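You operate a simulated robot arm through the tools that you are given. There is no shell and no other tool. Be economical: measure what you need, move in short steps, check, and stop when the job is done.

You run a simulated two-armed robot. Do the job below in one go: nothing can be reset, and whatever is moved stays where it is left.

TASK
Unlock and open the container, drop the stay and bring the wide tray to the packing bench.
Fine: drop the stay before you fetch the tray; carry it in both hands; the door ends open on its stay.

The check looks at the end state, three seconds after you hand in, the way a careful person would. Anything else that was tipped, shoved, dropped, spilled or broken makes it a failure.

THE ROBOT
Two 7-joint arms with two-finger parallel grippers on one trunk, on a base that drives. Base frame: it is fixed to the floor where the robot stands at the start and does not move with it; the origin is under the middle of the robot, x ahead of it, y to its left, z up. Lengths are in mm, angles in rad, forces in N, time in s.
The left shoulder is at the start at [34, 182, 1221], the right one opposite. With the tool pointing down near the work surface each hand reaches from about 240 to 720 mm from the robot's upright axis, wherever it stands, measured 20 degrees to its own side. Places, roughly: bar latch [500, 0, 1100]; container door [600, 100, 1600]; door bar [500, 0, 1100]; door stay [800, -200, 1000]; top of the packing bench [-1400, -1200, 800]. Payload 3.91 kg a hand.
Tool frame (each hand has its own): the origin (TCP) lies between the finger pads and is the grasp point; the fingertips stand 30 mm ahead of it; z points along the fingers, y is the line along which they close. The gripper opens to 110 mm. The fingers are 20 mm wide and 10 mm thick; the gripper's body (48 by 112 mm) begins 55 mm behind the TCP.
Orientation is told as [roll, pitch, yaw] about the base's x, y, z axes, in that order, counted from this pose: with the fingers straight down and closing along the base's y, the tool's x points along the base's -x, its y along +y and its z along -z.

THE INTERFACE
- The arms move only by the tool step_arm. It takes "left_deltas", "right_deltas" or both (then of equal length, played together; a hand with none holds still); each is a list of rows, each a list of 7 numbers: the turn, a rotation vector about the tool's x, y, z in rad, then the shift along the tool's x, y, z in mm, then the gripper command, from -1 (fully open) to 1 (shut), values between in proportion. In form: [[wx, wy, wz, x, y, z, jaw], ...]. A call has 1 to 10 rows; each row shifts and turns the commanded pose from where the row before left it, along the tool's axes as they then stand. Each row takes 0.2 s and may step no farther than 50 mm and 0.15 rad from the row before; otherwise, or with a gripper value out of range, the whole call is refused. Where a pose cannot be reached the arm comes as near as it can. A force on the tool above 90 N (or 10 N above the force at the start of the call, whichever is more), or a blocked arm, ends the call early, and 0.2 s more pass. The fingers move at their own pace (about 72 mm/s each) and stop on an object; they squeeze with about 26 N. The grip force told is the motor's: it shows also when the fingers shut on nothing. Time passes only in rows, and 0.2 s behind the last, so rows that do not move let the fingers close. The reply holds the time, the measured pose of the TCP, the force on the tool along the base axes, the opening and the grip force, in the units named above and with some noise, with the torque about the TCP (base axes, N m) and any sound that the robot's microphone picked up.
- Cameras (640 x 400 px; columns grow to the right, rows downward): "scene" is now at [151.3, -12.7, 1431.3]; the picture's right is [-0.17, -0.99, 0.00], its down [-0.46, 0.08, -0.88] and it looks along [0.87, -0.15, -0.47] (base axes); focal length 214 px, centre (320, 200). "left" rides on the left gripper at [72, -17, -103] in its tool frame; the picture's right is [0.23, 0.97, 0.00], its down [-0.76, 0.18, -0.62] and it looks along [-0.61, 0.14, 0.78] (tool axes); focal length 222 px, centre (320, 200). "right" rides on the right gripper at [72, 17, -103] in its tool frame; the picture's right is [-0.23, 0.97, 0.00], its down [-0.76, -0.18, -0.62] and it looks along [-0.61, -0.14, 0.78] (tool axes); focal length 222 px, centre (320, 200). There is no depth. A picture from a camera that has moved, and an enlarged one, comes with that camera's place and axes in the base frame and with its lens.
- capture(camera): a new picture of that camera. No time passes.
- lift_body(by): slides the trunk up (or, below 0, down) by that many mm; the arms and the scene camera ride with it, the base frame stays. It gives what a move gives, with no picture.
- drive_base(legs): drives the robot by 1 to 6 legs, each [ahead, left, turn to the left] in mm, mm and rad, along the robot's own axes; the way and the turn of a leg run together, so that a leg with both is an arc; at most 1500 mm and 3.142 rad a leg. The arms and the cameras ride along, it lands a little off, and it stops where it bumps. It gives what a move gives.
- pan_tilt(pan, tilt): turns the head with the scene camera to pan (to the left, within 1.396 rad either way) and tilt (down, from -0.506 to 1.204), counted from straight ahead of the robot. It gives what a move gives.
- zoom(camera, box): a new picture of the part [left, top, right, bottom] of that camera's present view, enlarged. No time passes.
- hand_in(): hands the job in; it is judged then, once.

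Work in short steps. Places have to be worked out from the pictures, the camera data and where the tool is seen: move nearer, look again, correct. Check each grasp and each placing, and mend what went wrong. You have 120 turns and 100 pictures in all, those below and enlarged ones among them. Open the grippers and draw the arms clear of the work before you hand the job in, unless the task says otherwise; then end with one line.

The tools are called after ">>>" as a command line: name --argument value ..., lists and objects as JSON in quotes. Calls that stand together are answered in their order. step_arm: Moves the arms, as the interface text tells. Its arguments: {"type":"object","properties":{"left_deltas":{"type":"array"},"right_deltas":{"type":"array"}},"required":[]} The other tools are called the same way: lift_body (by) slides the trunk up or down; drive_base (legs) drives the base; pan_tilt (pan, tilt) turns the head that bears the scene camera; capture (camera) takes a picture; zoom (camera, box) takes an enlarged picture of a part of a camera's view; hand_in () hands the job in.

At the start:

```text
clock: 0.0
left_ee_pos: [323.3, 169.8, 1428.2]
left_orientation: [0.0, 0.001, 0.001]
left_ft_force: [0.5, 0.5, -0.1]
left_torque: [0.0, 0.01, 0.02]
left_width: 110.2
left_grip_force: 0.2
right_ee_pos: [415.4, -117.6, 1378.6]
right_orientation: [0.0, 0.001, 0.001]
right_ft_force: [1.0, 0.1, -0.4]
right_torque: [-0.02, -0.01, 0.0]
right_width: 110.0
right_grip_force: 0.0
trunk travel left (down, up): [-475.0, 39.0]
robot x, y, heading: [1.2, 1.6, 0.001]
head pan, tilt: [-0.169, 0.487]
```

scene: 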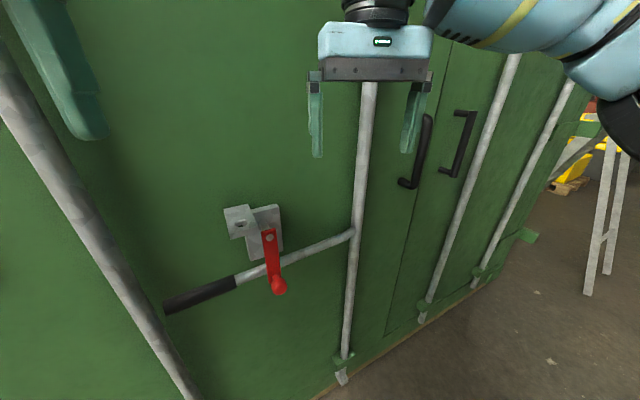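
right: 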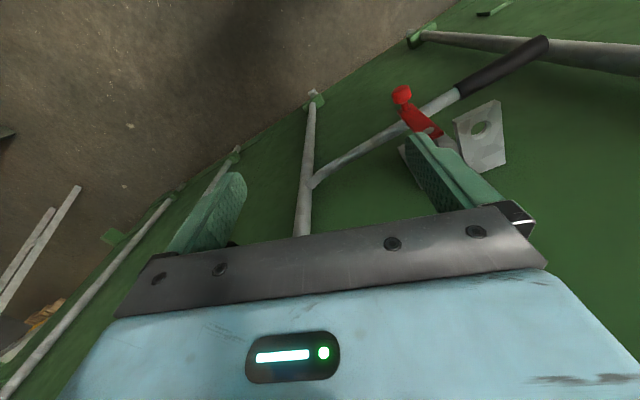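
left: 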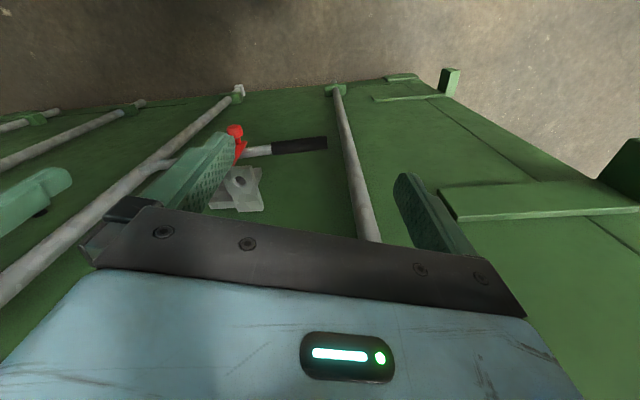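

The picture shows a container door face with a locking bar, a handle lever (black grip) and a red latch over it. I zoom in on the latch and look around.

>>> zoom --camera "scene" --box '[140, 180, 380, 330]'

>>> pan_tilt --pan 0.3 --tilt 0.3

>>> capture --camera "scene"

```text
2.67 times, centred on (260, 255) of scene
camera zoom: at [151.3, -12.7, 1431.3], right [-0.17, -0.99, 0.0], down [-0.46, 0.08, -0.88], along [0.87, -0.15, -0.47], focal length 572 px, centre (480, 53)
```

zoom: 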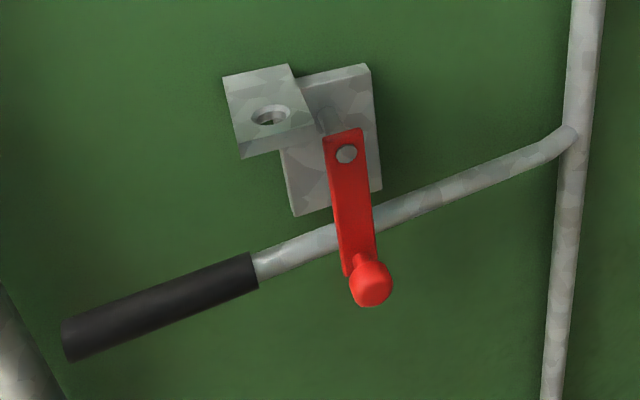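

```text
clock: 0.9
left_ee_pos: [322.9, 170.5, 1426.6]
left_orientation: [0.001, -0.001, -0.001]
left_ft_force: [0.0, 0.4, -0.2]
left_torque: [0.01, 0.0, -0.01]
left_width: 110.1
left_grip_force: 0.1
right_ee_pos: [416.6, -116.6, 1380.6]
right_orientation: [0.001, -0.001, 0.0]
right_ft_force: [0.3, -0.4, 0.3]
right_torque: [-0.02, 0.0, 0.01]
right_width: 110.0
right_grip_force: 0.0
trunk travel left (down, up): [-475.0, 39.0]
robot x, y, heading: [5.1, 1.8, -0.005]
head pan, tilt: [0.3, 0.3]
```

```text
95 pictures are left
camera scene: at [150.6, 30.2, 1448.4], right [0.29, -0.96, 0.0], down [-0.28, -0.09, -0.96], along [0.91, 0.28, -0.3], focal length 214 px, centre (320, 200)
```

scene: 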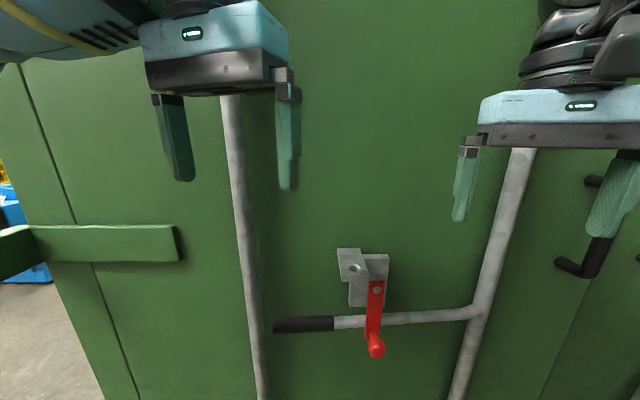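

Next I look right and down at the other leaf and the stay area, then far left.

>>> pan_tilt --pan -0.75 --tilt 0.45

>>> capture --camera "scene"

>>> pan_tilt --pan 1.3 --tilt 0.4

>>> capture --camera "scene"

>>> pan_tilt --pan -1.39 --tilt 0.4

>>> capture --camera "scene"

```text
clock: 2.2
left_ee_pos: [323.9, 170.6, 1427.8]
left_orientation: [-0.001, 0.0, 0.001]
left_ft_force: [0.1, 0.6, 0.2]
left_torque: [0.03, 0.01, -0.02]
left_width: 110.1
left_grip_force: 0.0
right_ee_pos: [415.4, -117.6, 1380.4]
right_orientation: [0.0, -0.002, 0.0]
right_ft_force: [-0.4, 0.2, 0.2]
right_torque: [0.02, 0.02, 0.01]
right_width: 110.3
right_grip_force: 0.1
trunk travel left (down, up): [-475.0, 39.0]
robot x, y, heading: [-0.4, 1.4, -0.001]
head pan, tilt: [-0.75, 0.45]
```

```text
94 pictures are left
camera scene: at [128.7, -59.9, 1434.6], right [-0.68, -0.73, 0.0], down [-0.32, 0.3, -0.9], along [0.66, -0.61, -0.44], focal length 214 px, centre (320, 200)
```

scene: 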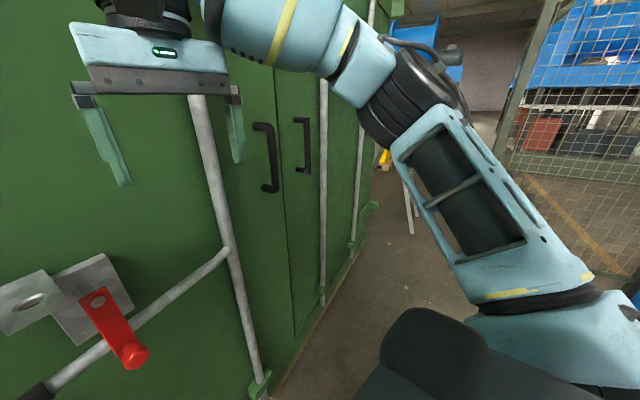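

```text
clock: 4.2
left_ee_pos: [323.0, 170.4, 1428.2]
left_orientation: [0.001, 0.0, 0.0]
left_ft_force: [0.5, -0.7, -0.1]
left_torque: [-0.01, 0.01, -0.03]
left_width: 110.2
left_grip_force: 0.1
right_ee_pos: [415.3, -116.9, 1379.1]
right_orientation: [0.0, 0.001, 0.0]
right_ft_force: [-1.0, 0.0, 0.1]
right_torque: [0.02, -0.02, 0.01]
right_width: 110.3
right_grip_force: 0.1
trunk travel left (down, up): [-475.0, 39.0]
robot x, y, heading: [1.6, -1.5, -0.001]
head pan, tilt: [1.3, 0.4]
```

```text
93 pictures are left
camera scene: at [86.2, 91.9, 1439.2], right [0.96, -0.27, 0.0], down [-0.1, -0.37, -0.92], along [0.25, 0.89, -0.39], focal length 214 px, centre (320, 200)
```

scene: 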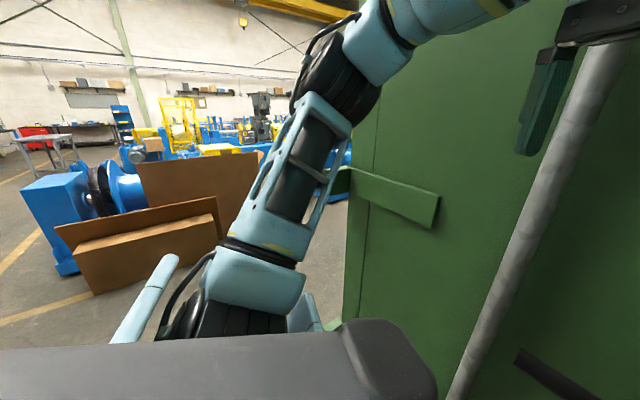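

```text
clock: 6.6
left_ee_pos: [322.7, 171.3, 1428.2]
left_orientation: [-0.002, 0.001, 0.0]
left_ft_force: [0.4, 0.0, 0.6]
left_torque: [0.01, 0.04, 0.0]
left_width: 109.9
left_grip_force: 0.1
right_ee_pos: [415.5, -119.1, 1378.6]
right_orientation: [0.0, 0.001, -0.002]
right_ft_force: [0.2, 0.2, 0.5]
right_torque: [0.02, 0.01, 0.02]
right_width: 110.0
right_grip_force: 0.0
trunk travel left (down, up): [-475.0, 39.0]
robot x, y, heading: [3.8, 0.5, -0.004]
head pan, tilt: [-1.389, 0.4]
```

```text
92 pictures are left
camera scene: at [78.2, -88.4, 1439.2], right [-0.98, -0.18, 0.0], down [-0.07, 0.38, -0.92], along [0.17, -0.91, -0.39], focal length 214 px, centre (320, 200)
```

scene: 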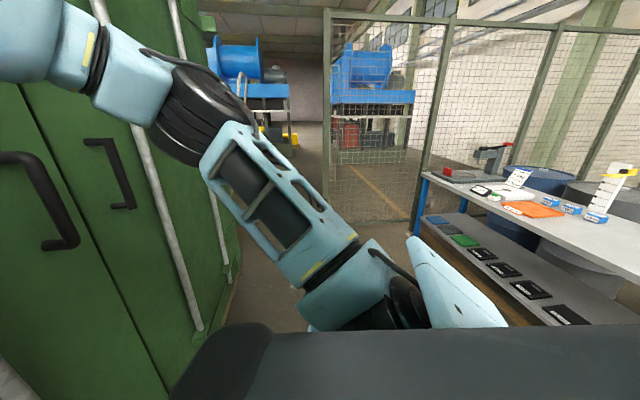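

The stay is not visible yet, and knob triangulates to about (473, 17, 1060), grip of the lever from (455,97,1112) to (425,204,1102). I take a closer head view of the latch and lever.

>>> pan_tilt --pan 0.1 --tilt 0.75

>>> capture --camera "scene"

>>> zoom --camera "right" --box '[290, 20, 560, 190]'

>>> zoom --camera "left" --box '[140, 80, 380, 230]'

```text
clock: 8.2
left_ee_pos: [324.4, 172.5, 1427.4]
left_orientation: [-0.001, 0.002, -0.003]
left_ft_force: [4.8, 49.8, -15.9]
left_torque: [-5.32, -0.94, -4.45]
left_width: 109.9
left_grip_force: 0.1
right_ee_pos: [416.0, -118.2, 1381.0]
right_orientation: [0.001, 0.001, 0.0]
right_ft_force: [0.8, -0.2, -1.2]
right_torque: [-0.02, 0.0, 0.05]
right_width: 109.9
right_grip_force: 0.0
trunk travel left (down, up): [-475.0, 39.0]
robot x, y, heading: [2.3, 1.5, -0.003]
head pan, tilt: [0.099, 0.75]
```

```text
91 pictures are left
camera scene: at [145.6, -6.9, 1411.5], right [-0.11, -0.99, 0.0], down [-0.65, 0.07, -0.76], along [0.75, -0.08, -0.65], focal length 214 px, centre (320, 200)
```

scene: 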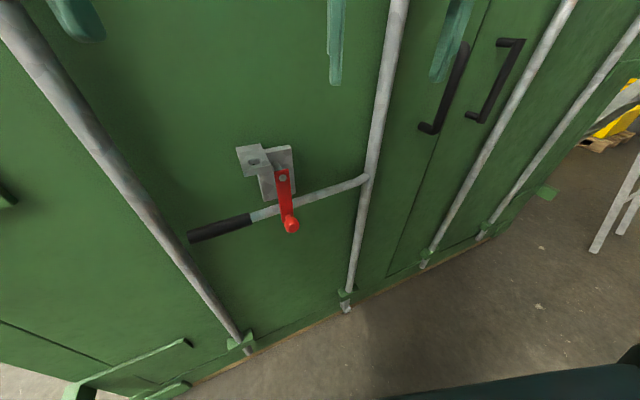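

```text
2.35 times, centred on (425, 105) of right
camera zoom: at [343.5, -101.7, 1481.6], right [0.23, 0.97, 0.0], down [0.76, -0.18, 0.62], along [0.61, -0.14, -0.78], focal length 523 px, centre (73, 424)
```

zoom: 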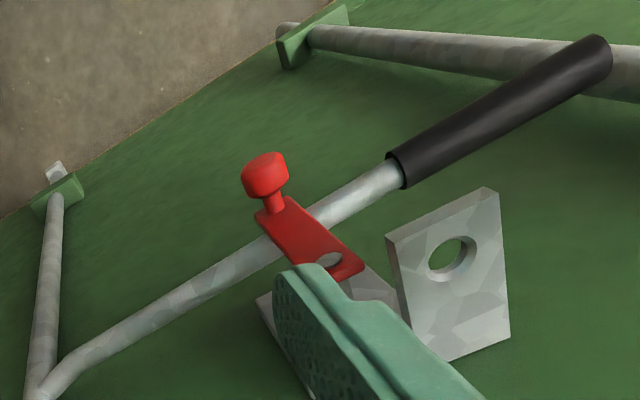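

```text
2.67 times, centred on (260, 155) of left
camera zoom: at [252.9, 155.8, 1530.9], right [-0.22, 0.97, 0.0], down [0.76, 0.18, 0.62], along [0.61, 0.14, -0.78], focal length 592 px, centre (480, 320)
```

zoom: 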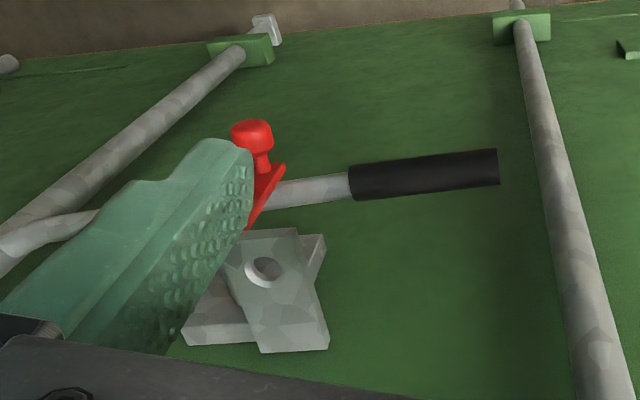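

I see a red latch arm hanging in front of the lever, with a stand-off knob at its lower end. I turn the right hand to point at the door (pitch -1.2, yaw 0.29) in order to take hold of the knob, checking also whether the left force reading was a passing contact.

>>> step_arm --right_deltas '[[0, -0.15, 0, 15, 0, 0, -1], [0, -0.15, 0, 15, 0, 0, -1], [0, -0.15, 0, 10, 0, 0, -1], [0, -0.15, 0, 0, 0, 0, -1], [0, -0.15, 0, 0, 0, 0, -1], [0, -0.15, 0, 0, 0, 0, -1], [0, -0.15, 0, 0, 0, 0, -1], [0, -0.15, 0, 0, 0, 0, -1], [-0.135, 0, -0.052, 0, 0, 0, -1], [-0.135, 0, -0.052, 0, 0, 0, -1]]'

>>> capture --camera "scene"

```text
clock: 10.4
left_ee_pos: [324.9, 170.5, 1427.1]
left_orientation: [0.001, 0.002, -0.005]
left_ft_force: [1.0, 47.0, -23.4]
left_torque: [-4.77, -2.02, -4.32]
left_width: 110.1
left_grip_force: 0.1
right_ee_pos: [375.9, -117.5, 1376.0]
right_orientation: [0.001, -1.203, 0.292]
right_ft_force: [0.0, 0.8, -0.3]
right_torque: [0.03, 0.01, 0.01]
right_width: 110.0
right_grip_force: 0.0
trunk travel left (down, up): [-475.0, 39.0]
robot x, y, heading: [-5.2, -0.7, 0.002]
head pan, tilt: [0.099, 0.75]
```

```text
88 pictures are left
camera scene: at [146.3, -8.1, 1412.7], right [-0.12, -0.99, 0.0], down [-0.64, 0.07, -0.77], along [0.76, -0.09, -0.64], focal length 214 px, centre (320, 200)
```

scene: 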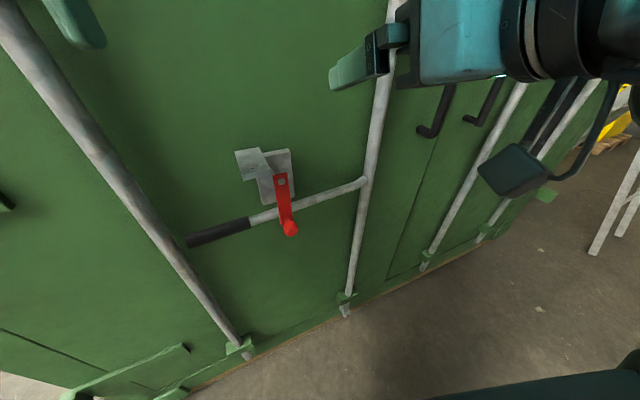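

The left hand reads a steady 47 N since the head tilted, so it is touching something; I move it left away from the head while the right hand goes to a standoff 120 mm before the knob.

>>> step_arm --left_deltas '[[0, 0, 0, 0, 20, 0, -1], [0, 0, 0, 0, 20, 0, -1], [0, 0, 0, 0, 20, 0, -1], [0, 0, 0, 0, 0, 0, -1], [0, 0, 0, 0, 0, 0, -1], [0, 0, 0, 0, 0, 0, -1], [0, 0, 0, 0, 0, 0, -1]]' --right_deltas '[[0, 0, 0, 35.3, 14.4, 16.7, -0.3], [0, 0, 0, 35.3, 14.4, 16.7, -0.3], [0, 0, 0, 35.3, 14.4, 16.7, -0.3], [0, 0, 0, 35.3, 14.4, 16.7, -0.3], [0, 0, 0, 35.3, 14.4, 16.7, -0.3], [0, 0, 0, 35.3, 14.4, 16.7, -0.3], [0, 0, 0, 35.3, 14.4, 16.7, -0.3]]'

>>> capture --camera "scene"

>>> capture --camera "right"

```text
clock: 12.0
left_ee_pos: [324.9, 228.3, 1423.3]
left_orientation: [-0.001, -0.002, 0.001]
left_ft_force: [-0.8, 0.6, -0.1]
left_torque: [0.03, 0.0, -0.01]
left_width: 110.1
left_grip_force: 0.0
left hand out of reach, approached as far as the arm can: row 3
right_ee_pos: [387.7, -0.3, 1112.2]
right_orientation: [0.005, -1.199, 0.285]
right_ft_force: [0.2, 0.4, 0.5]
right_torque: [0.0, 0.0, 0.0]
right_width: 71.7
right_grip_force: 0.1
right hand out of reach, approached as far as the arm can: row 3, 4
trunk travel left (down, up): [-475.0, 39.0]
robot x, y, heading: [0.1, 0.0, 0.004]
head pan, tilt: [0.099, 0.75]
```

```text
87 pictures are left
camera scene: at [144.2, 11.5, 1408.0], right [0.1, -1.0, 0.0], down [-0.68, -0.07, -0.73], along [0.73, 0.07, -0.68], focal length 214 px, centre (320, 200)
```

scene: 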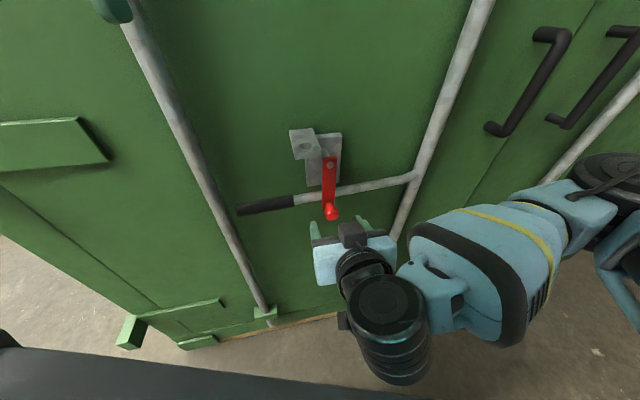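

```text
86 pictures are left
camera right: at [265.0, -19.0, 1079.8], right [-0.2, 0.96, 0.21], down [-0.24, -0.26, 0.94], along [0.95, 0.13, 0.28], focal length 222 px, centre (320, 200)
```

right: 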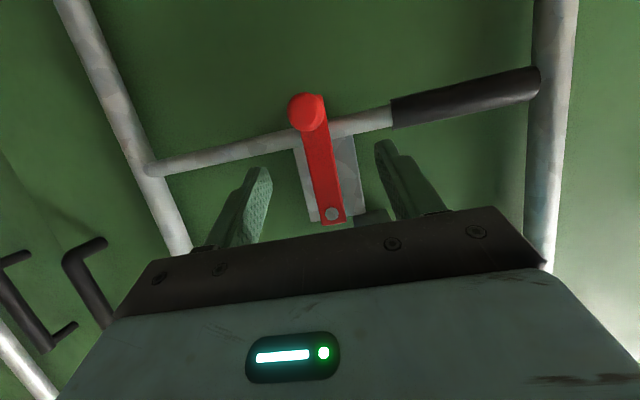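

Knob refined to (482,17,1059) from both cameras; the left contact is gone. I advance the right hand onto the knob with open fingers.

>>> step_arm --right_deltas '[[0, 0, 0, 15, -10.6, 15, -0.3], [0, 0, 0, 0, 0, 40, -0.3], [0, 0, 0, 0, 0, 40, -0.3]]'

>>> capture --camera "right"

>>> capture --camera "scene"

```text
clock: 12.8
left_ee_pos: [325.0, 227.7, 1423.6]
left_orientation: [-0.003, 0.0, -0.001]
left_ft_force: [-0.4, -0.3, 0.1]
left_torque: [0.0, 0.03, -0.01]
left_width: 109.8
left_grip_force: 0.1
right_ee_pos: [469.7, 13.1, 1063.4]
right_orientation: [0.003, -1.197, 0.287]
right_ft_force: [-0.5, 0.6, -0.1]
right_torque: [0.0, -0.01, -0.05]
right_width: 71.6
right_grip_force: 0.1
trunk travel left (down, up): [-475.0, 39.0]
robot x, y, heading: [0.9, -0.2, -0.0]
head pan, tilt: [0.099, 0.75]
```

```text
85 pictures are left
camera right: at [348.6, -5.9, 1031.7], right [-0.2, 0.96, 0.21], down [-0.24, -0.26, 0.94], along [0.95, 0.13, 0.28], focal length 222 px, centre (320, 200)
```

right: 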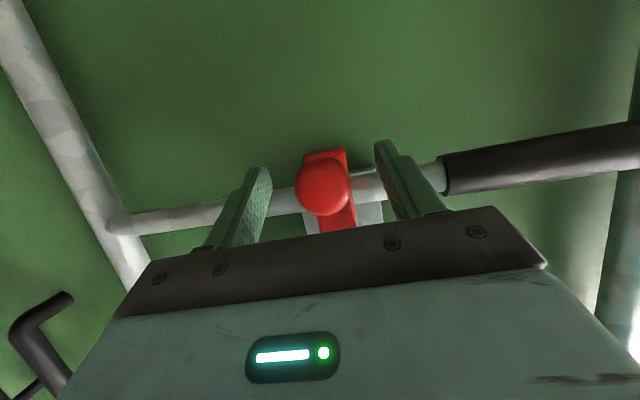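

```text
84 pictures are left
camera scene: at [144.4, 11.3, 1408.0], right [0.1, -1.0, 0.0], down [-0.68, -0.07, -0.73], along [0.73, 0.07, -0.68], focal length 214 px, centre (320, 200)
```

scene: 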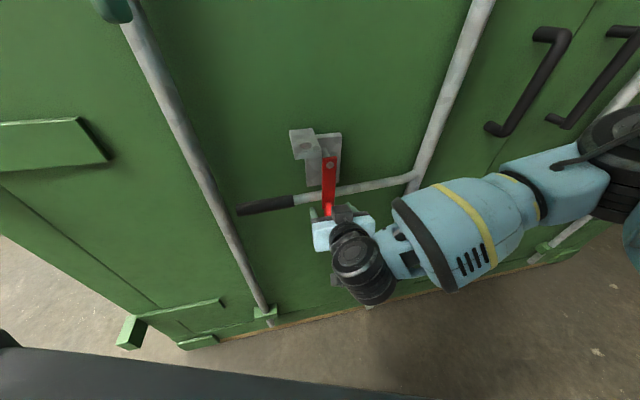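

The knob sits between the fingers; I move 8 mm on and close.

>>> step_arm --right_deltas '[[0, 0, 0, 0, 0, 8, -0.3], [0, 0, 0, 0, 0, 0, 1], [0, 0, 0, 0, 0, 0, 1], [0, 0, 0, 0, 0, 0, 1]]'

```text
clock: 13.8
left_ee_pos: [323.6, 229.5, 1425.1]
left_orientation: [-0.003, -0.002, 0.0]
left_ft_force: [-0.5, 0.2, 0.2]
left_torque: [0.02, -0.03, 0.0]
left_width: 110.2
left_grip_force: 0.0
right_ee_pos: [476.7, 16.9, 1061.5]
right_orientation: [0.0, -1.198, 0.289]
right_ft_force: [0.3, 7.4, -1.9]
right_torque: [0.03, -0.08, 0.13]
right_width: 30.6
right_grip_force: 44.6
trunk travel left (down, up): [-475.0, 39.0]
robot x, y, heading: [-1.4, 3.2, 0.001]
head pan, tilt: [0.099, 0.75]
```

The knob is gripped (30.6 mm). I swing it right and up about the pivot (radius ~113 mm), first to 45°.

>>> step_arm --right_deltas '[[0, 0, -0.1, -0.9, -14.7, -0.4, 1], [0, 0, -0.1, -2.7, -14.5, -1, 1], [0, 0, -0.1, -4.5, -14, -1.7, 1], [0, 0, -0.1, -6.0, -13.3, -2.4, 1], [0, 0, -0.1, -7.7, -12.2, -3, 1], [0, 0, -0.1, -9, -11.2, -3.5, 1]]'

>>> capture --camera "scene"

```text
clock: 14.4
left_ee_pos: [324.4, 235.7, 1422.9]
left_orientation: [-0.003, -0.002, 0.003]
left_ft_force: [-0.2, -0.5, 0.7]
left_torque: [0.07, 0.03, 0.06]
left_width: 110.0
left_grip_force: 0.1
right_ee_pos: [475.2, 14.3, 1064.4]
right_orientation: [-0.441, -1.137, 0.849]
right_ft_force: [-0.5, 54.4, -14.3]
right_torque: [0.2, -0.25, -1.75]
right_width: 35.3
right_grip_force: 45.0
trunk travel left (down, up): [-475.0, 39.0]
robot x, y, heading: [0.9, -0.2, 0.008]
head pan, tilt: [0.099, 0.75]
stopped in row 3 (right hand): the force on the tool passed its limit at 96 N (the readings are from after the stop); the commanded pose is now the measured one
```

```text
83 pictures are left
camera scene: at [146.2, 17.4, 1407.7], right [0.11, -0.99, 0.0], down [-0.68, -0.07, -0.73], along [0.73, 0.08, -0.68], focal length 214 px, centre (320, 200)
```

scene: 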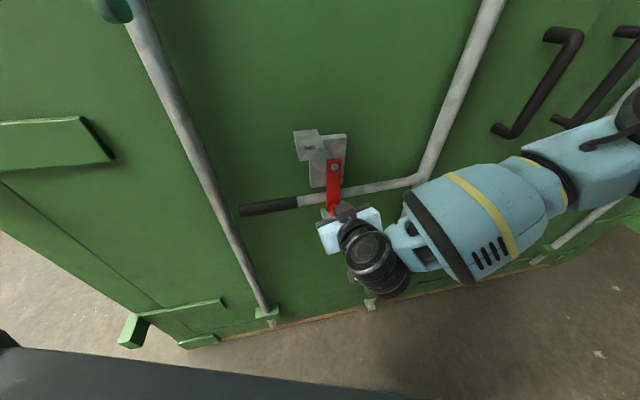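

The latch would not go right (96 N stop). I undo the twist, open the fingers to relax, and look closely at the latch.

>>> step_arm --right_deltas '[[0, 0, 0, 0, 0, 0, -0.3], [0, 0, 0.1, 0, 0, 0, -0.3], [0, 0, 0.1, 0, 0, 0, -0.3], [0, 0, 0, 0, 0, 0, -0.3]]'

>>> zoom --camera "scene" --box '[220, 110, 460, 260]'

>>> zoom --camera "right" --box '[200, 100, 440, 250]'

```text
clock: 15.4
left_ee_pos: [323.4, 231.6, 1423.8]
left_orientation: [-0.003, -0.003, 0.004]
left_ft_force: [0.0, -0.2, 0.3]
left_torque: [-0.01, 0.02, 0.01]
left_width: 109.8
left_grip_force: 0.1
right_ee_pos: [476.6, 2.2, 1066.0]
right_orientation: [-0.003, -1.186, 0.345]
right_ft_force: [0.2, 0.3, 0.5]
right_torque: [-0.03, -0.02, 0.03]
right_width: 71.5
right_grip_force: 0.0
trunk travel left (down, up): [-475.0, 39.0]
robot x, y, heading: [-0.5, 2.6, 0.003]
head pan, tilt: [0.099, 0.75]
```

```text
2.67 times, centred on (340, 185) of scene
camera zoom: at [143.8, 13.0, 1408.1], right [0.1, -0.99, 0.0], down [-0.68, -0.07, -0.73], along [0.73, 0.08, -0.68], focal length 572 px, centre (267, 240)
```

zoom: 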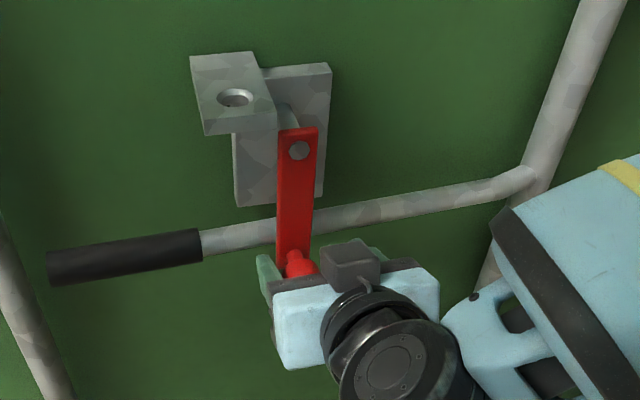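

```text
2.67 times, centred on (320, 175) of right
camera zoom: at [355.7, -23.8, 1036.2], right [-0.24, 0.95, 0.21], down [-0.22, -0.26, 0.94], along [0.94, 0.18, 0.27], focal length 592 px, centre (320, 267)
```

zoom: 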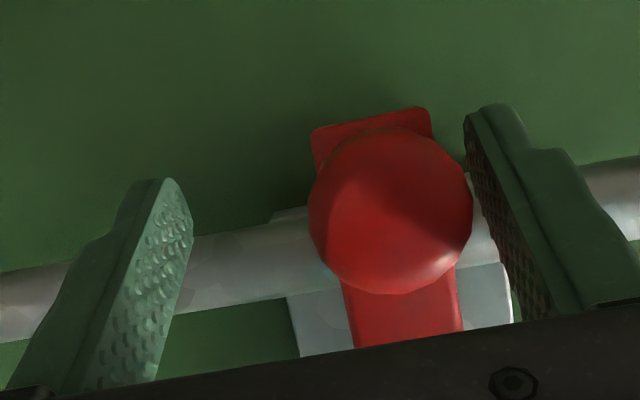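

I re-centre on the knob, grip and try the other sense: left and up.

>>> step_arm --right_deltas '[[0, 0, 0, 4, 13, 0, -0.3], [0, 0, 0, 0, 0, 0, 1], [0, 0, 0, 0, 0, 0, 1], [0, 0, 0, 0, 0, 0, 1], [0, 0, 0.05, -0.9, 14.7, -0.4, 1], [0, 0, 0.1, -2.7, 14.5, -1, 1], [0, 0, 0.1, -4.5, 14, -1.7, 1]]'

>>> capture --camera "scene"

```text
clock: 17.0
left_ee_pos: [326.2, 226.3, 1424.3]
left_orientation: [0.002, 0.001, 0.004]
left_ft_force: [-0.1, -0.3, -0.4]
left_torque: [-0.02, 0.02, 0.04]
left_width: 109.7
left_grip_force: 0.0
right_ee_pos: [460.1, 47.6, 1068.2]
right_orientation: [0.519, -1.108, -0.234]
right_ft_force: [-1.3, -23.5, -21.3]
right_torque: [-1.26, 0.69, 1.0]
right_width: 32.8
right_grip_force: 45.2
trunk travel left (down, up): [-475.0, 39.0]
robot x, y, heading: [-1.8, 1.3, 0.001]
head pan, tilt: [0.099, 0.75]
```

```text
80 pictures are left
camera scene: at [146.2, 8.5, 1407.4], right [0.1, -0.99, 0.0], down [-0.68, -0.07, -0.73], along [0.73, 0.08, -0.68], focal length 214 px, centre (320, 200)
```

scene: 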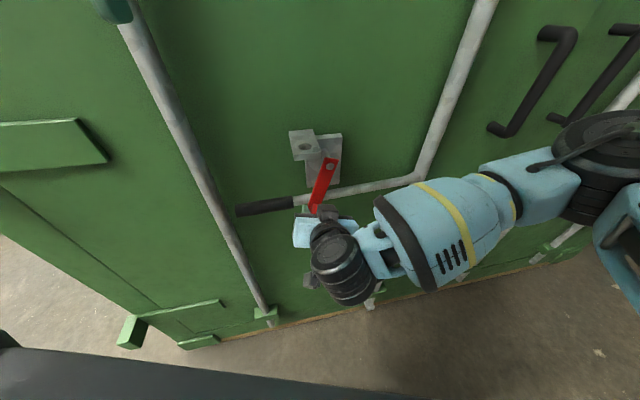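

It swings left. I continue the arc to about 60°.

>>> step_arm --right_deltas '[[0, 0, 0.1, -1.6, 14.6, -2, 1], [0, 0, 0.1, -1.9, 14.4, -2.6, 1], [0, 0, 0.1, -2.2, 14.3, -3.2, 1], [0, 0, 0.1, -2.7, 14, -3.7, 1], [0, 0, 0.1, -3, 13.8, -4.2, 1], [0, 0, 0.1, -3.4, 13.6, -4.6, 1]]'

>>> capture --camera "scene"

```text
clock: 17.6
left_ee_pos: [324.7, 229.4, 1425.8]
left_orientation: [-0.003, -0.005, 0.001]
left_ft_force: [-0.6, 0.1, 0.2]
left_torque: [-0.04, -0.03, 0.0]
left_width: 110.2
left_grip_force: 0.1
right_ee_pos: [457.3, 57.0, 1068.6]
right_orientation: [0.692, -1.012, -0.489]
right_ft_force: [7.7, -4.3, -10.5]
right_torque: [1.12, -0.69, 1.47]
right_width: 36.6
right_grip_force: 44.8
trunk travel left (down, up): [-475.0, 39.0]
robot x, y, heading: [0.8, -1.2, 0.002]
head pan, tilt: [0.099, 0.75]
stopped in row 2 (right hand): the force on the tool passed its limit at 97 N (the readings are from after the stop); the commanded pose is now the measured one
```

```text
79 pictures are left
camera scene: at [144.1, 12.1, 1408.7], right [0.1, -0.99, 0.0], down [-0.68, -0.07, -0.73], along [0.73, 0.07, -0.68], focal length 214 px, centre (320, 200)
```

scene: 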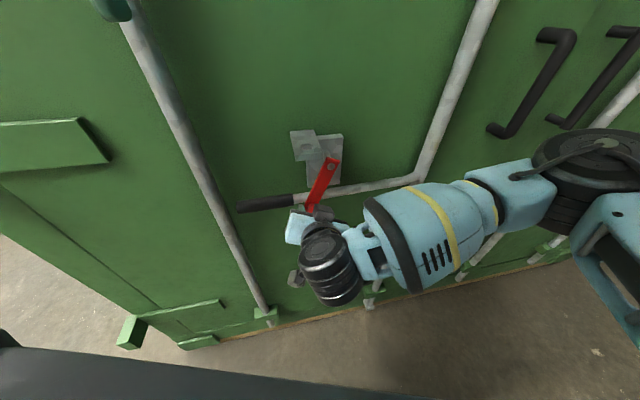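

The stop is probably the fingertips meeting the lever behind the knob. I open, draw back 20 mm so only the tips cover the knob, and look whether the latch stays.

>>> step_arm --right_deltas '[[0, 0, 0, 0, 0, 0, -0.3], [0, 0, 0, 0, 0, 0, -0.3], [0, 0, 0, 0, 0, -20, -0.3], [0, 0, 0, 0, 0, 0, -0.3]]'

>>> capture --camera "right"

>>> zoom --camera "scene" --box '[220, 110, 460, 260]'

```text
clock: 18.6
left_ee_pos: [324.8, 228.3, 1424.7]
left_orientation: [-0.001, 0.001, 0.002]
left_ft_force: [0.4, -0.1, 0.1]
left_torque: [-0.01, 0.02, 0.01]
left_width: 110.0
left_grip_force: 0.0
right_ee_pos: [438.2, 55.4, 1079.8]
right_orientation: [0.699, -1.012, -0.486]
right_ft_force: [0.9, -0.5, 0.1]
right_torque: [0.01, 0.02, 0.01]
right_width: 71.6
right_grip_force: 0.0
trunk travel left (down, up): [-475.0, 39.0]
robot x, y, heading: [-2.4, -0.7, 0.003]
head pan, tilt: [0.099, 0.75]
```

```text
78 pictures are left
camera right: at [312.3, 60.8, 1063.2], right [-0.02, 0.85, 0.53], down [-0.17, -0.52, 0.84], along [0.99, -0.07, 0.15], focal length 222 px, centre (320, 200)
```

right: 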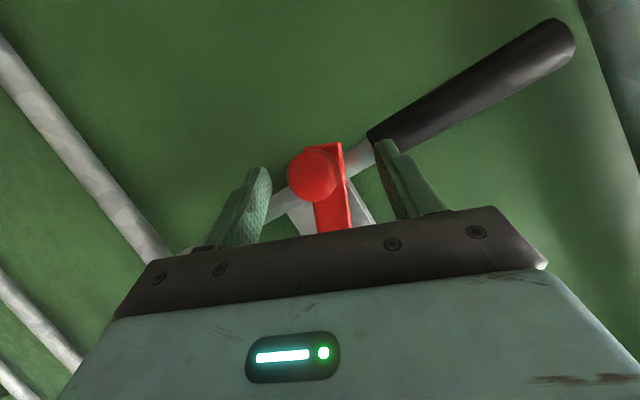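

```text
2.67 times, centred on (340, 185) of scene
camera zoom: at [145.1, 10.3, 1408.0], right [0.1, -0.99, 0.0], down [-0.68, -0.07, -0.73], along [0.73, 0.07, -0.68], focal length 572 px, centre (267, 240)
```

zoom: 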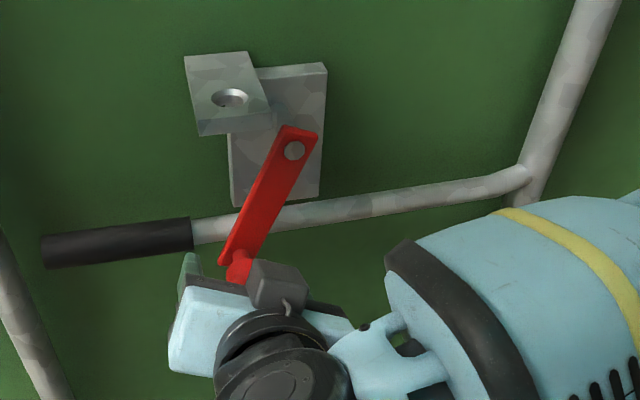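

The latch stays by friction at ~20°. I'll cage the knob loosely near the tips and push along the arc, turning the hand with it.

>>> step_arm --right_deltas '[[0, 0, 0, -3, -6, 12, 0.1], [0, 0, 0, 0, 0, 0, 0.18], [0, 0, 0.13, 0.5, 14.6, -2.2, 0.18], [0, 0, 0.13, 0.5, 14.5, -2.8, 0.18], [0, 0, 0.13, 0.5, 14.4, -3.4, 0.18], [0, 0, 0.13, 0.5, 14.3, -3.9, 0.18], [0, 0, 0.13, 0.5, 14.2, -4.3, 0.18]]'

>>> capture --camera "scene"

>>> capture --camera "right"

```text
clock: 20.2
left_ee_pos: [325.1, 229.4, 1423.3]
left_orientation: [-0.001, -0.002, 0.0]
left_ft_force: [0.5, -0.3, -0.1]
left_torque: [-0.03, -0.03, 0.02]
left_width: 110.1
left_grip_force: 0.0
right_ee_pos: [433.5, 106.7, 1117.7]
right_orientation: [1.093, -0.489, -1.043]
right_ft_force: [-0.1, 0.0, -0.6]
right_torque: [-0.01, 0.01, -0.05]
right_width: 45.5
right_grip_force: 0.5
trunk travel left (down, up): [-475.0, 39.0]
robot x, y, heading: [0.8, -1.4, -0.002]
head pan, tilt: [0.099, 0.75]
```

```text
76 pictures are left
camera scene: at [143.6, 11.5, 1408.1], right [0.1, -0.99, 0.0], down [-0.68, -0.07, -0.73], along [0.73, 0.07, -0.68], focal length 214 px, centre (320, 200)
```

scene: 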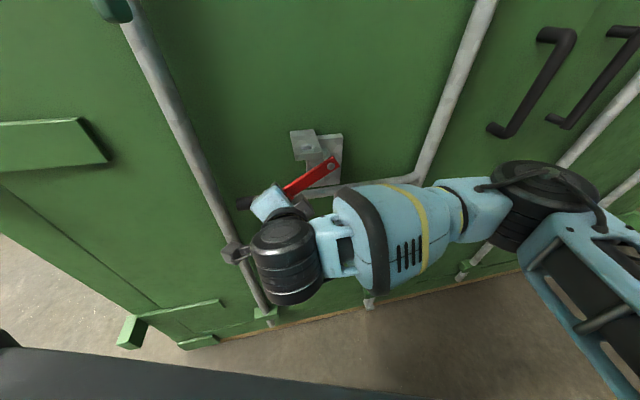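

```text
75 pictures are left
camera right: at [315.5, 144.3, 1137.3], right [0.28, 0.4, 0.87], down [-0.24, -0.85, 0.47], along [0.93, -0.34, -0.14], focal length 222 px, centre (320, 200)
```

right: 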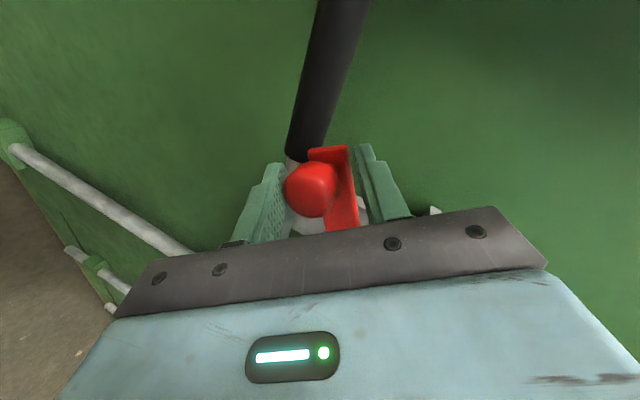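

Works: latch at about 57°. I continue another ~28°.

>>> step_arm --right_deltas '[[0, 0, 0.13, 0.5, 14.1, -4.7, 0.18], [0, 0, 0.13, 0.5, 14, -4.9, 0.18], [0, 0, 0.13, 0.3, 14, -5.1, 0.18], [0, 0, 0.12, 0.2, 13.9, -5.3, 0.18]]'

>>> capture --camera "scene"

```text
clock: 21.2
left_ee_pos: [324.3, 229.7, 1424.2]
left_orientation: [-0.003, -0.002, 0.002]
left_ft_force: [-0.3, 0.0, 0.1]
left_torque: [0.01, 0.0, 0.02]
left_width: 110.1
left_grip_force: 0.0
right_ee_pos: [432.2, 126.5, 1171.9]
right_orientation: [1.153, -0.025, -1.269]
right_ft_force: [0.3, 0.5, 0.7]
right_torque: [0.0, -0.03, -0.01]
right_width: 45.5
right_grip_force: 0.6
trunk travel left (down, up): [-475.0, 39.0]
robot x, y, heading: [-2.1, 0.9, 0.006]
head pan, tilt: [0.099, 0.75]
```

```text
74 pictures are left
camera scene: at [143.6, 11.5, 1408.2], right [0.1, -0.99, 0.0], down [-0.68, -0.07, -0.73], along [0.73, 0.07, -0.68], focal length 214 px, centre (320, 200)
```

scene: 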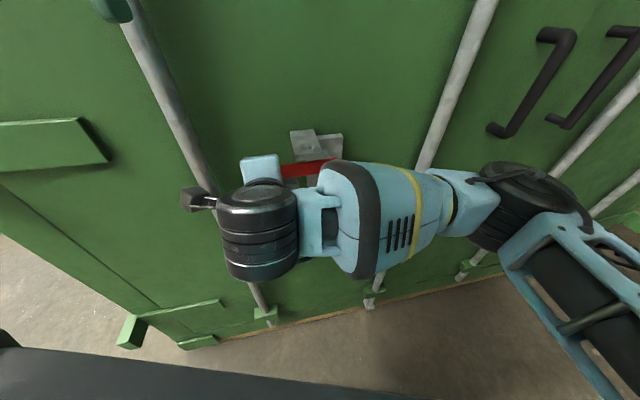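

Latch is near horizontal. I open, draw back 90 mm and check it stays.

>>> step_arm --right_deltas '[[0, 0, 0, 0, 4, 0, -0.3], [0, 0, 0, 0, 0, -30, -0.3], [0, 0, 0, 0, 0, -40, -0.3], [0, 0, 0, 0, 0, -30, -0.3]]'

>>> capture --camera "right"

>>> zoom --camera "scene" --box '[180, 90, 420, 240]'

```text
clock: 22.2
left_ee_pos: [324.0, 228.6, 1424.3]
left_orientation: [-0.003, -0.001, -0.001]
left_ft_force: [0.1, -0.6, 0.0]
left_torque: [0.02, 0.0, 0.02]
left_width: 110.0
left_grip_force: 0.0
right_ee_pos: [353.9, 96.3, 1214.8]
right_orientation: [1.146, -0.032, -1.291]
right_ft_force: [-0.8, 0.1, -0.9]
right_torque: [0.02, 0.02, 0.0]
right_width: 71.6
right_grip_force: 0.1
trunk travel left (down, up): [-475.0, 39.0]
robot x, y, heading: [-2.1, 3.2, -0.001]
head pan, tilt: [0.099, 0.75]
```

```text
73 pictures are left
camera right: at [250.2, 143.8, 1269.2], right [0.44, -0.08, 0.89], down [-0.41, -0.91, 0.12], along [0.8, -0.42, -0.43], focal length 222 px, centre (320, 200)
```

right: 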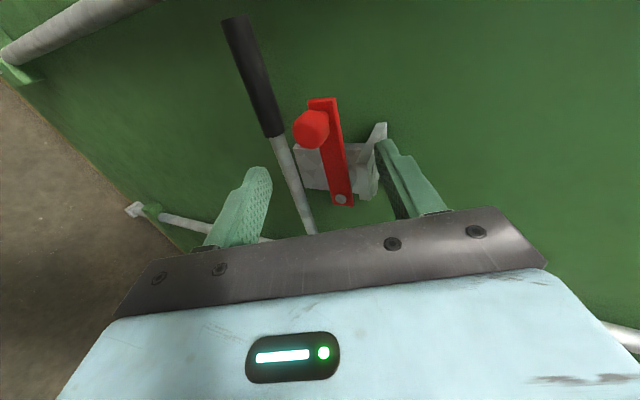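

```text
2.67 times, centred on (300, 165) of scene
camera zoom: at [143.6, 11.3, 1408.1], right [0.1, -0.99, 0.0], down [-0.68, -0.07, -0.73], along [0.73, 0.07, -0.68], focal length 572 px, centre (373, 293)
```

zoom: 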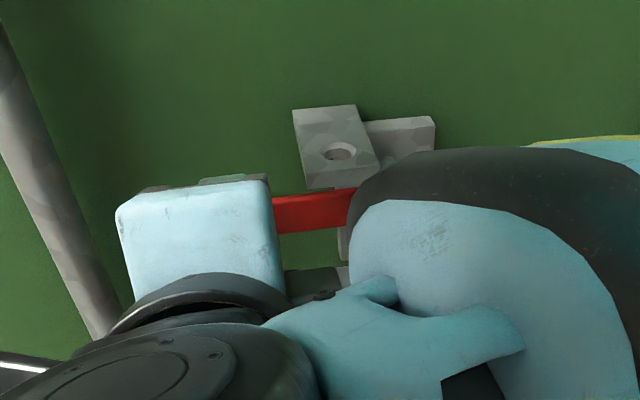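

The latch holds horizontal and the lever is free. The right hand's fingers now close nearly vertically, ideal for the lever (it can turn about vertical in the pads). I back the base off 200 mm to have room for pulling.

>>> drive_base --legs '[[-200, 0, 0]]'

>>> pan_tilt --pan 0.1 --tilt 0.55

>>> capture --camera "scene"

>>> capture --camera "right"

```text
clock: 23.8
left_ee_pos: [121.1, 229.9, 1423.4]
left_orientation: [-0.002, 0.0, 0.001]
left_ft_force: [-0.3, -0.9, 0.5]
left_torque: [0.02, -0.01, -0.01]
left_width: 110.0
left_grip_force: 0.0
right_ee_pos: [151.6, 97.5, 1215.0]
right_orientation: [1.147, -0.032, -1.292]
right_ft_force: [0.0, 0.6, -0.3]
right_torque: [0.01, 0.01, -0.01]
right_width: 71.7
right_grip_force: 0.0
trunk travel left (down, up): [-475.0, 39.0]
robot x, y, heading: [-204.9, -3.7, -0.001]
head pan, tilt: [0.099, 0.75]
```

```text
clock: 24.6
left_ee_pos: [120.0, 228.6, 1423.5]
left_orientation: [-0.003, -0.002, 0.003]
left_ft_force: [-0.1, 0.6, 0.0]
left_torque: [-0.04, -0.01, -0.04]
left_width: 110.2
left_grip_force: 0.1
right_ee_pos: [152.5, 96.2, 1217.0]
right_orientation: [1.147, -0.034, -1.291]
right_ft_force: [-0.7, 0.2, 0.0]
right_torque: [0.0, 0.02, 0.01]
right_width: 71.5
right_grip_force: 0.0
trunk travel left (down, up): [-475.0, 39.0]
robot x, y, heading: [-203.7, 0.4, -0.002]
head pan, tilt: [0.099, 0.55]
```

```text
71 pictures are left
camera scene: at [-53.0, 11.9, 1425.5], right [0.1, -0.99, 0.0], down [-0.52, -0.05, -0.85], along [0.85, 0.09, -0.52], focal length 214 px, centre (320, 200)
```

scene: 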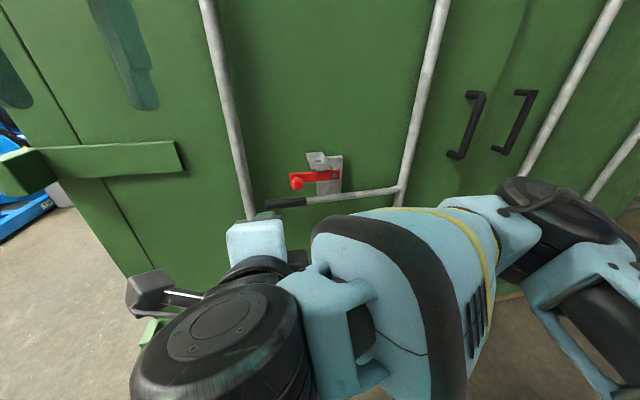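

```text
70 pictures are left
camera right: at [47.5, 143.8, 1270.0], right [0.44, -0.08, 0.9], down [-0.41, -0.91, 0.12], along [0.8, -0.42, -0.43], focal length 222 px, centre (320, 200)
```

right: 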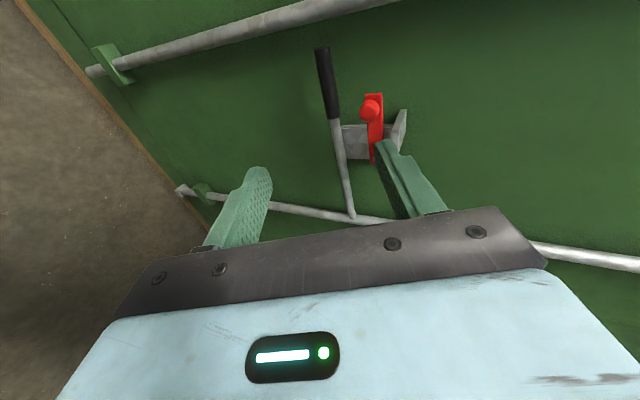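

Grip inner end ≈(450,105,1103), outer ≈(433,212,1097). I bring the right hand to a standoff 80 mm before (438,175,1098).

>>> step_arm --right_deltas '[[0, 0, 0, 0, 2.3, 40, 0], [0, 0, 0, 0, 2.3, 40, 0], [0, 0, 0, 0, 2.3, 40, 0], [0, 0, 0, 0, 2.3, 40, 0], [0, 0, 0, 0, 2.3, 40, 0], [0, 0, 0, 1, 2.3, 39, 0]]'

>>> capture --camera "right"

>>> capture --camera "scene"

```text
clock: 26.0
left_ee_pos: [121.4, 229.8, 1423.6]
left_orientation: [-0.001, 0.0, 0.002]
left_ft_force: [0.4, 0.2, -0.4]
left_torque: [0.0, 0.02, 0.03]
left_width: 109.9
left_grip_force: 0.0
right_ee_pos: [367.8, 159.8, 1129.9]
right_orientation: [1.148, -0.034, -1.29]
right_ft_force: [-0.3, -0.7, -0.2]
right_torque: [-0.02, -0.03, 0.01]
right_width: 55.0
right_grip_force: 0.0
trunk travel left (down, up): [-475.0, 39.0]
robot x, y, heading: [-202.1, 1.8, 0.007]
head pan, tilt: [0.099, 0.55]
```

```text
69 pictures are left
camera right: at [263.6, 207.4, 1183.7], right [0.44, -0.08, 0.9], down [-0.41, -0.91, 0.12], along [0.8, -0.42, -0.43], focal length 222 px, centre (320, 200)
```

right: 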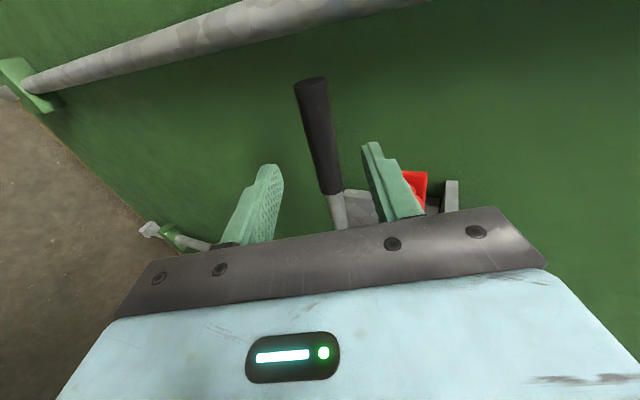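

```text
68 pictures are left
camera scene: at [-51.9, 12.3, 1425.4], right [0.1, -0.99, 0.0], down [-0.52, -0.05, -0.85], along [0.85, 0.09, -0.52], focal length 214 px, centre (320, 200)
```

scene: 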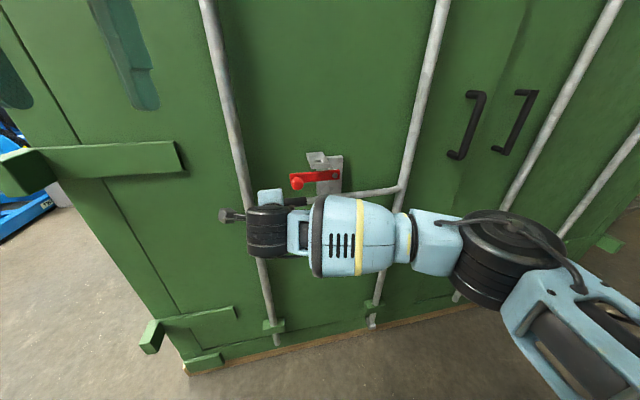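

Lever at y=175 is about (440,175,1096), right on my approach line. I advance 82 mm and close on the grip.

>>> step_arm --right_deltas '[[0, 0, 0, 0, 0, 40, 0], [0, 0, 0, 0, 0, 42, 0], [0, 0, 0, 0, 0, 0, 1], [0, 0, 0, 0, 0, 0, 1], [0, 0, 0, 0, 0, 0, 1]]'

>>> capture --camera "right"

```text
clock: 27.2
left_ee_pos: [121.1, 228.7, 1423.9]
left_orientation: [-0.002, -0.001, 0.0]
left_ft_force: [0.1, 0.4, -1.3]
left_torque: [0.01, 0.0, 0.03]
left_width: 110.1
left_grip_force: 0.1
right_ee_pos: [438.9, 179.8, 1094.8]
right_orientation: [1.142, -0.033, -1.288]
right_ft_force: [-6.9, -1.8, -9.7]
right_torque: [0.53, 0.57, -0.23]
right_width: 27.5
right_grip_force: 45.0
trunk travel left (down, up): [-475.0, 39.0]
robot x, y, heading: [-202.6, 1.1, -0.002]
head pan, tilt: [0.099, 0.55]
```

```text
67 pictures are left
camera right: at [334.9, 226.8, 1149.2], right [0.44, -0.08, 0.89], down [-0.41, -0.91, 0.12], along [0.8, -0.42, -0.43], focal length 222 px, centre (320, 200)
```

right: 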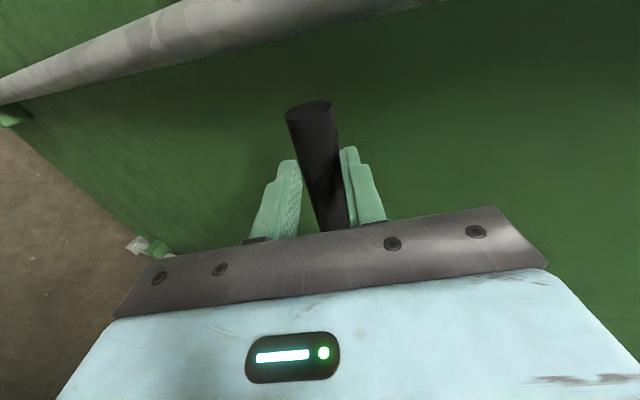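

Grip holds (27.5 mm). Bar axis is about (580,-172); I swing the lever outward about it 20°, turning the hand along.

>>> step_arm --right_deltas '[[-0.003, 0.079, -0.036, -4.7, -13.6, -29.7, 1], [-0.003, 0.079, -0.036, -4.7, -13.6, -29.7, 1], [-0.003, 0.079, -0.036, -4.7, -13.6, -29.7, 1], [-0.003, 0.079, -0.036, -4.7, -13.6, -29.7, 1]]'

>>> capture --camera "scene"

```text
clock: 28.2
left_ee_pos: [120.9, 226.3, 1424.2]
left_orientation: [-0.001, -0.003, 0.002]
left_ft_force: [-0.3, -0.6, 0.0]
left_torque: [0.02, -0.01, -0.01]
left_width: 110.0
left_grip_force: 0.1
right_ee_pos: [329.4, 107.3, 1096.8]
right_orientation: [1.148, -0.036, -0.942]
right_ft_force: [-0.7, 0.0, 0.4]
right_torque: [0.0, 0.01, -0.01]
right_width: 0.1
right_grip_force: 38.2
trunk travel left (down, up): [-475.0, 39.0]
robot x, y, heading: [-203.7, -0.9, -0.001]
head pan, tilt: [0.099, 0.55]
```

```text
66 pictures are left
camera scene: at [-52.7, 10.6, 1425.5], right [0.1, -0.99, 0.0], down [-0.52, -0.05, -0.85], along [0.85, 0.09, -0.52], focal length 214 px, centre (320, 200)
```

scene: 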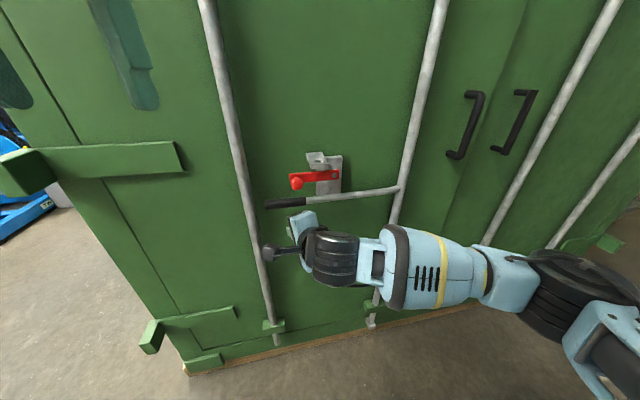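

The hand slid off; the lever needs more than pad friction. I'll hook it instead: turn the hand so the fingers point steeply down (60°), one finger behind the grip. First reorient and go to a standoff above it.

>>> step_arm --right_deltas '[[0.003, -0.079, 0.036, 0, 0, -10, 0], [0.003, -0.079, 0.036, 0, 0, -10, 0], [0.003, -0.079, 0.036, 0, 0, 0, 0], [0.003, -0.079, 0.036, 0, 0, 0, 0], [0.15, 0, 0, 0, 0, 0, 0], [0.15, 0, 0, 0, 0, 0, 0], [0.15, 0, 0, 0, 0, 0, 0], [0.15, 0, 0, 0, 0, 0, 0], [0.03, 0, 0, 0, 0, 0, 0]]'

```text
clock: 30.2
left_ee_pos: [120.8, 228.2, 1424.1]
left_orientation: [-0.001, -0.002, 0.003]
left_ft_force: [0.1, 0.6, 0.1]
left_torque: [0.01, 0.02, 0.01]
left_width: 110.0
left_grip_force: 0.0
right_ee_pos: [312.0, 98.2, 1104.4]
right_orientation: [0.515, -0.033, -1.292]
right_ft_force: [-0.2, -0.3, 0.7]
right_torque: [0.01, 0.0, -0.01]
right_width: 55.0
right_grip_force: 0.0
trunk travel left (down, up): [-475.0, 39.0]
robot x, y, heading: [-201.4, 1.4, 0.003]
head pan, tilt: [0.099, 0.55]
```

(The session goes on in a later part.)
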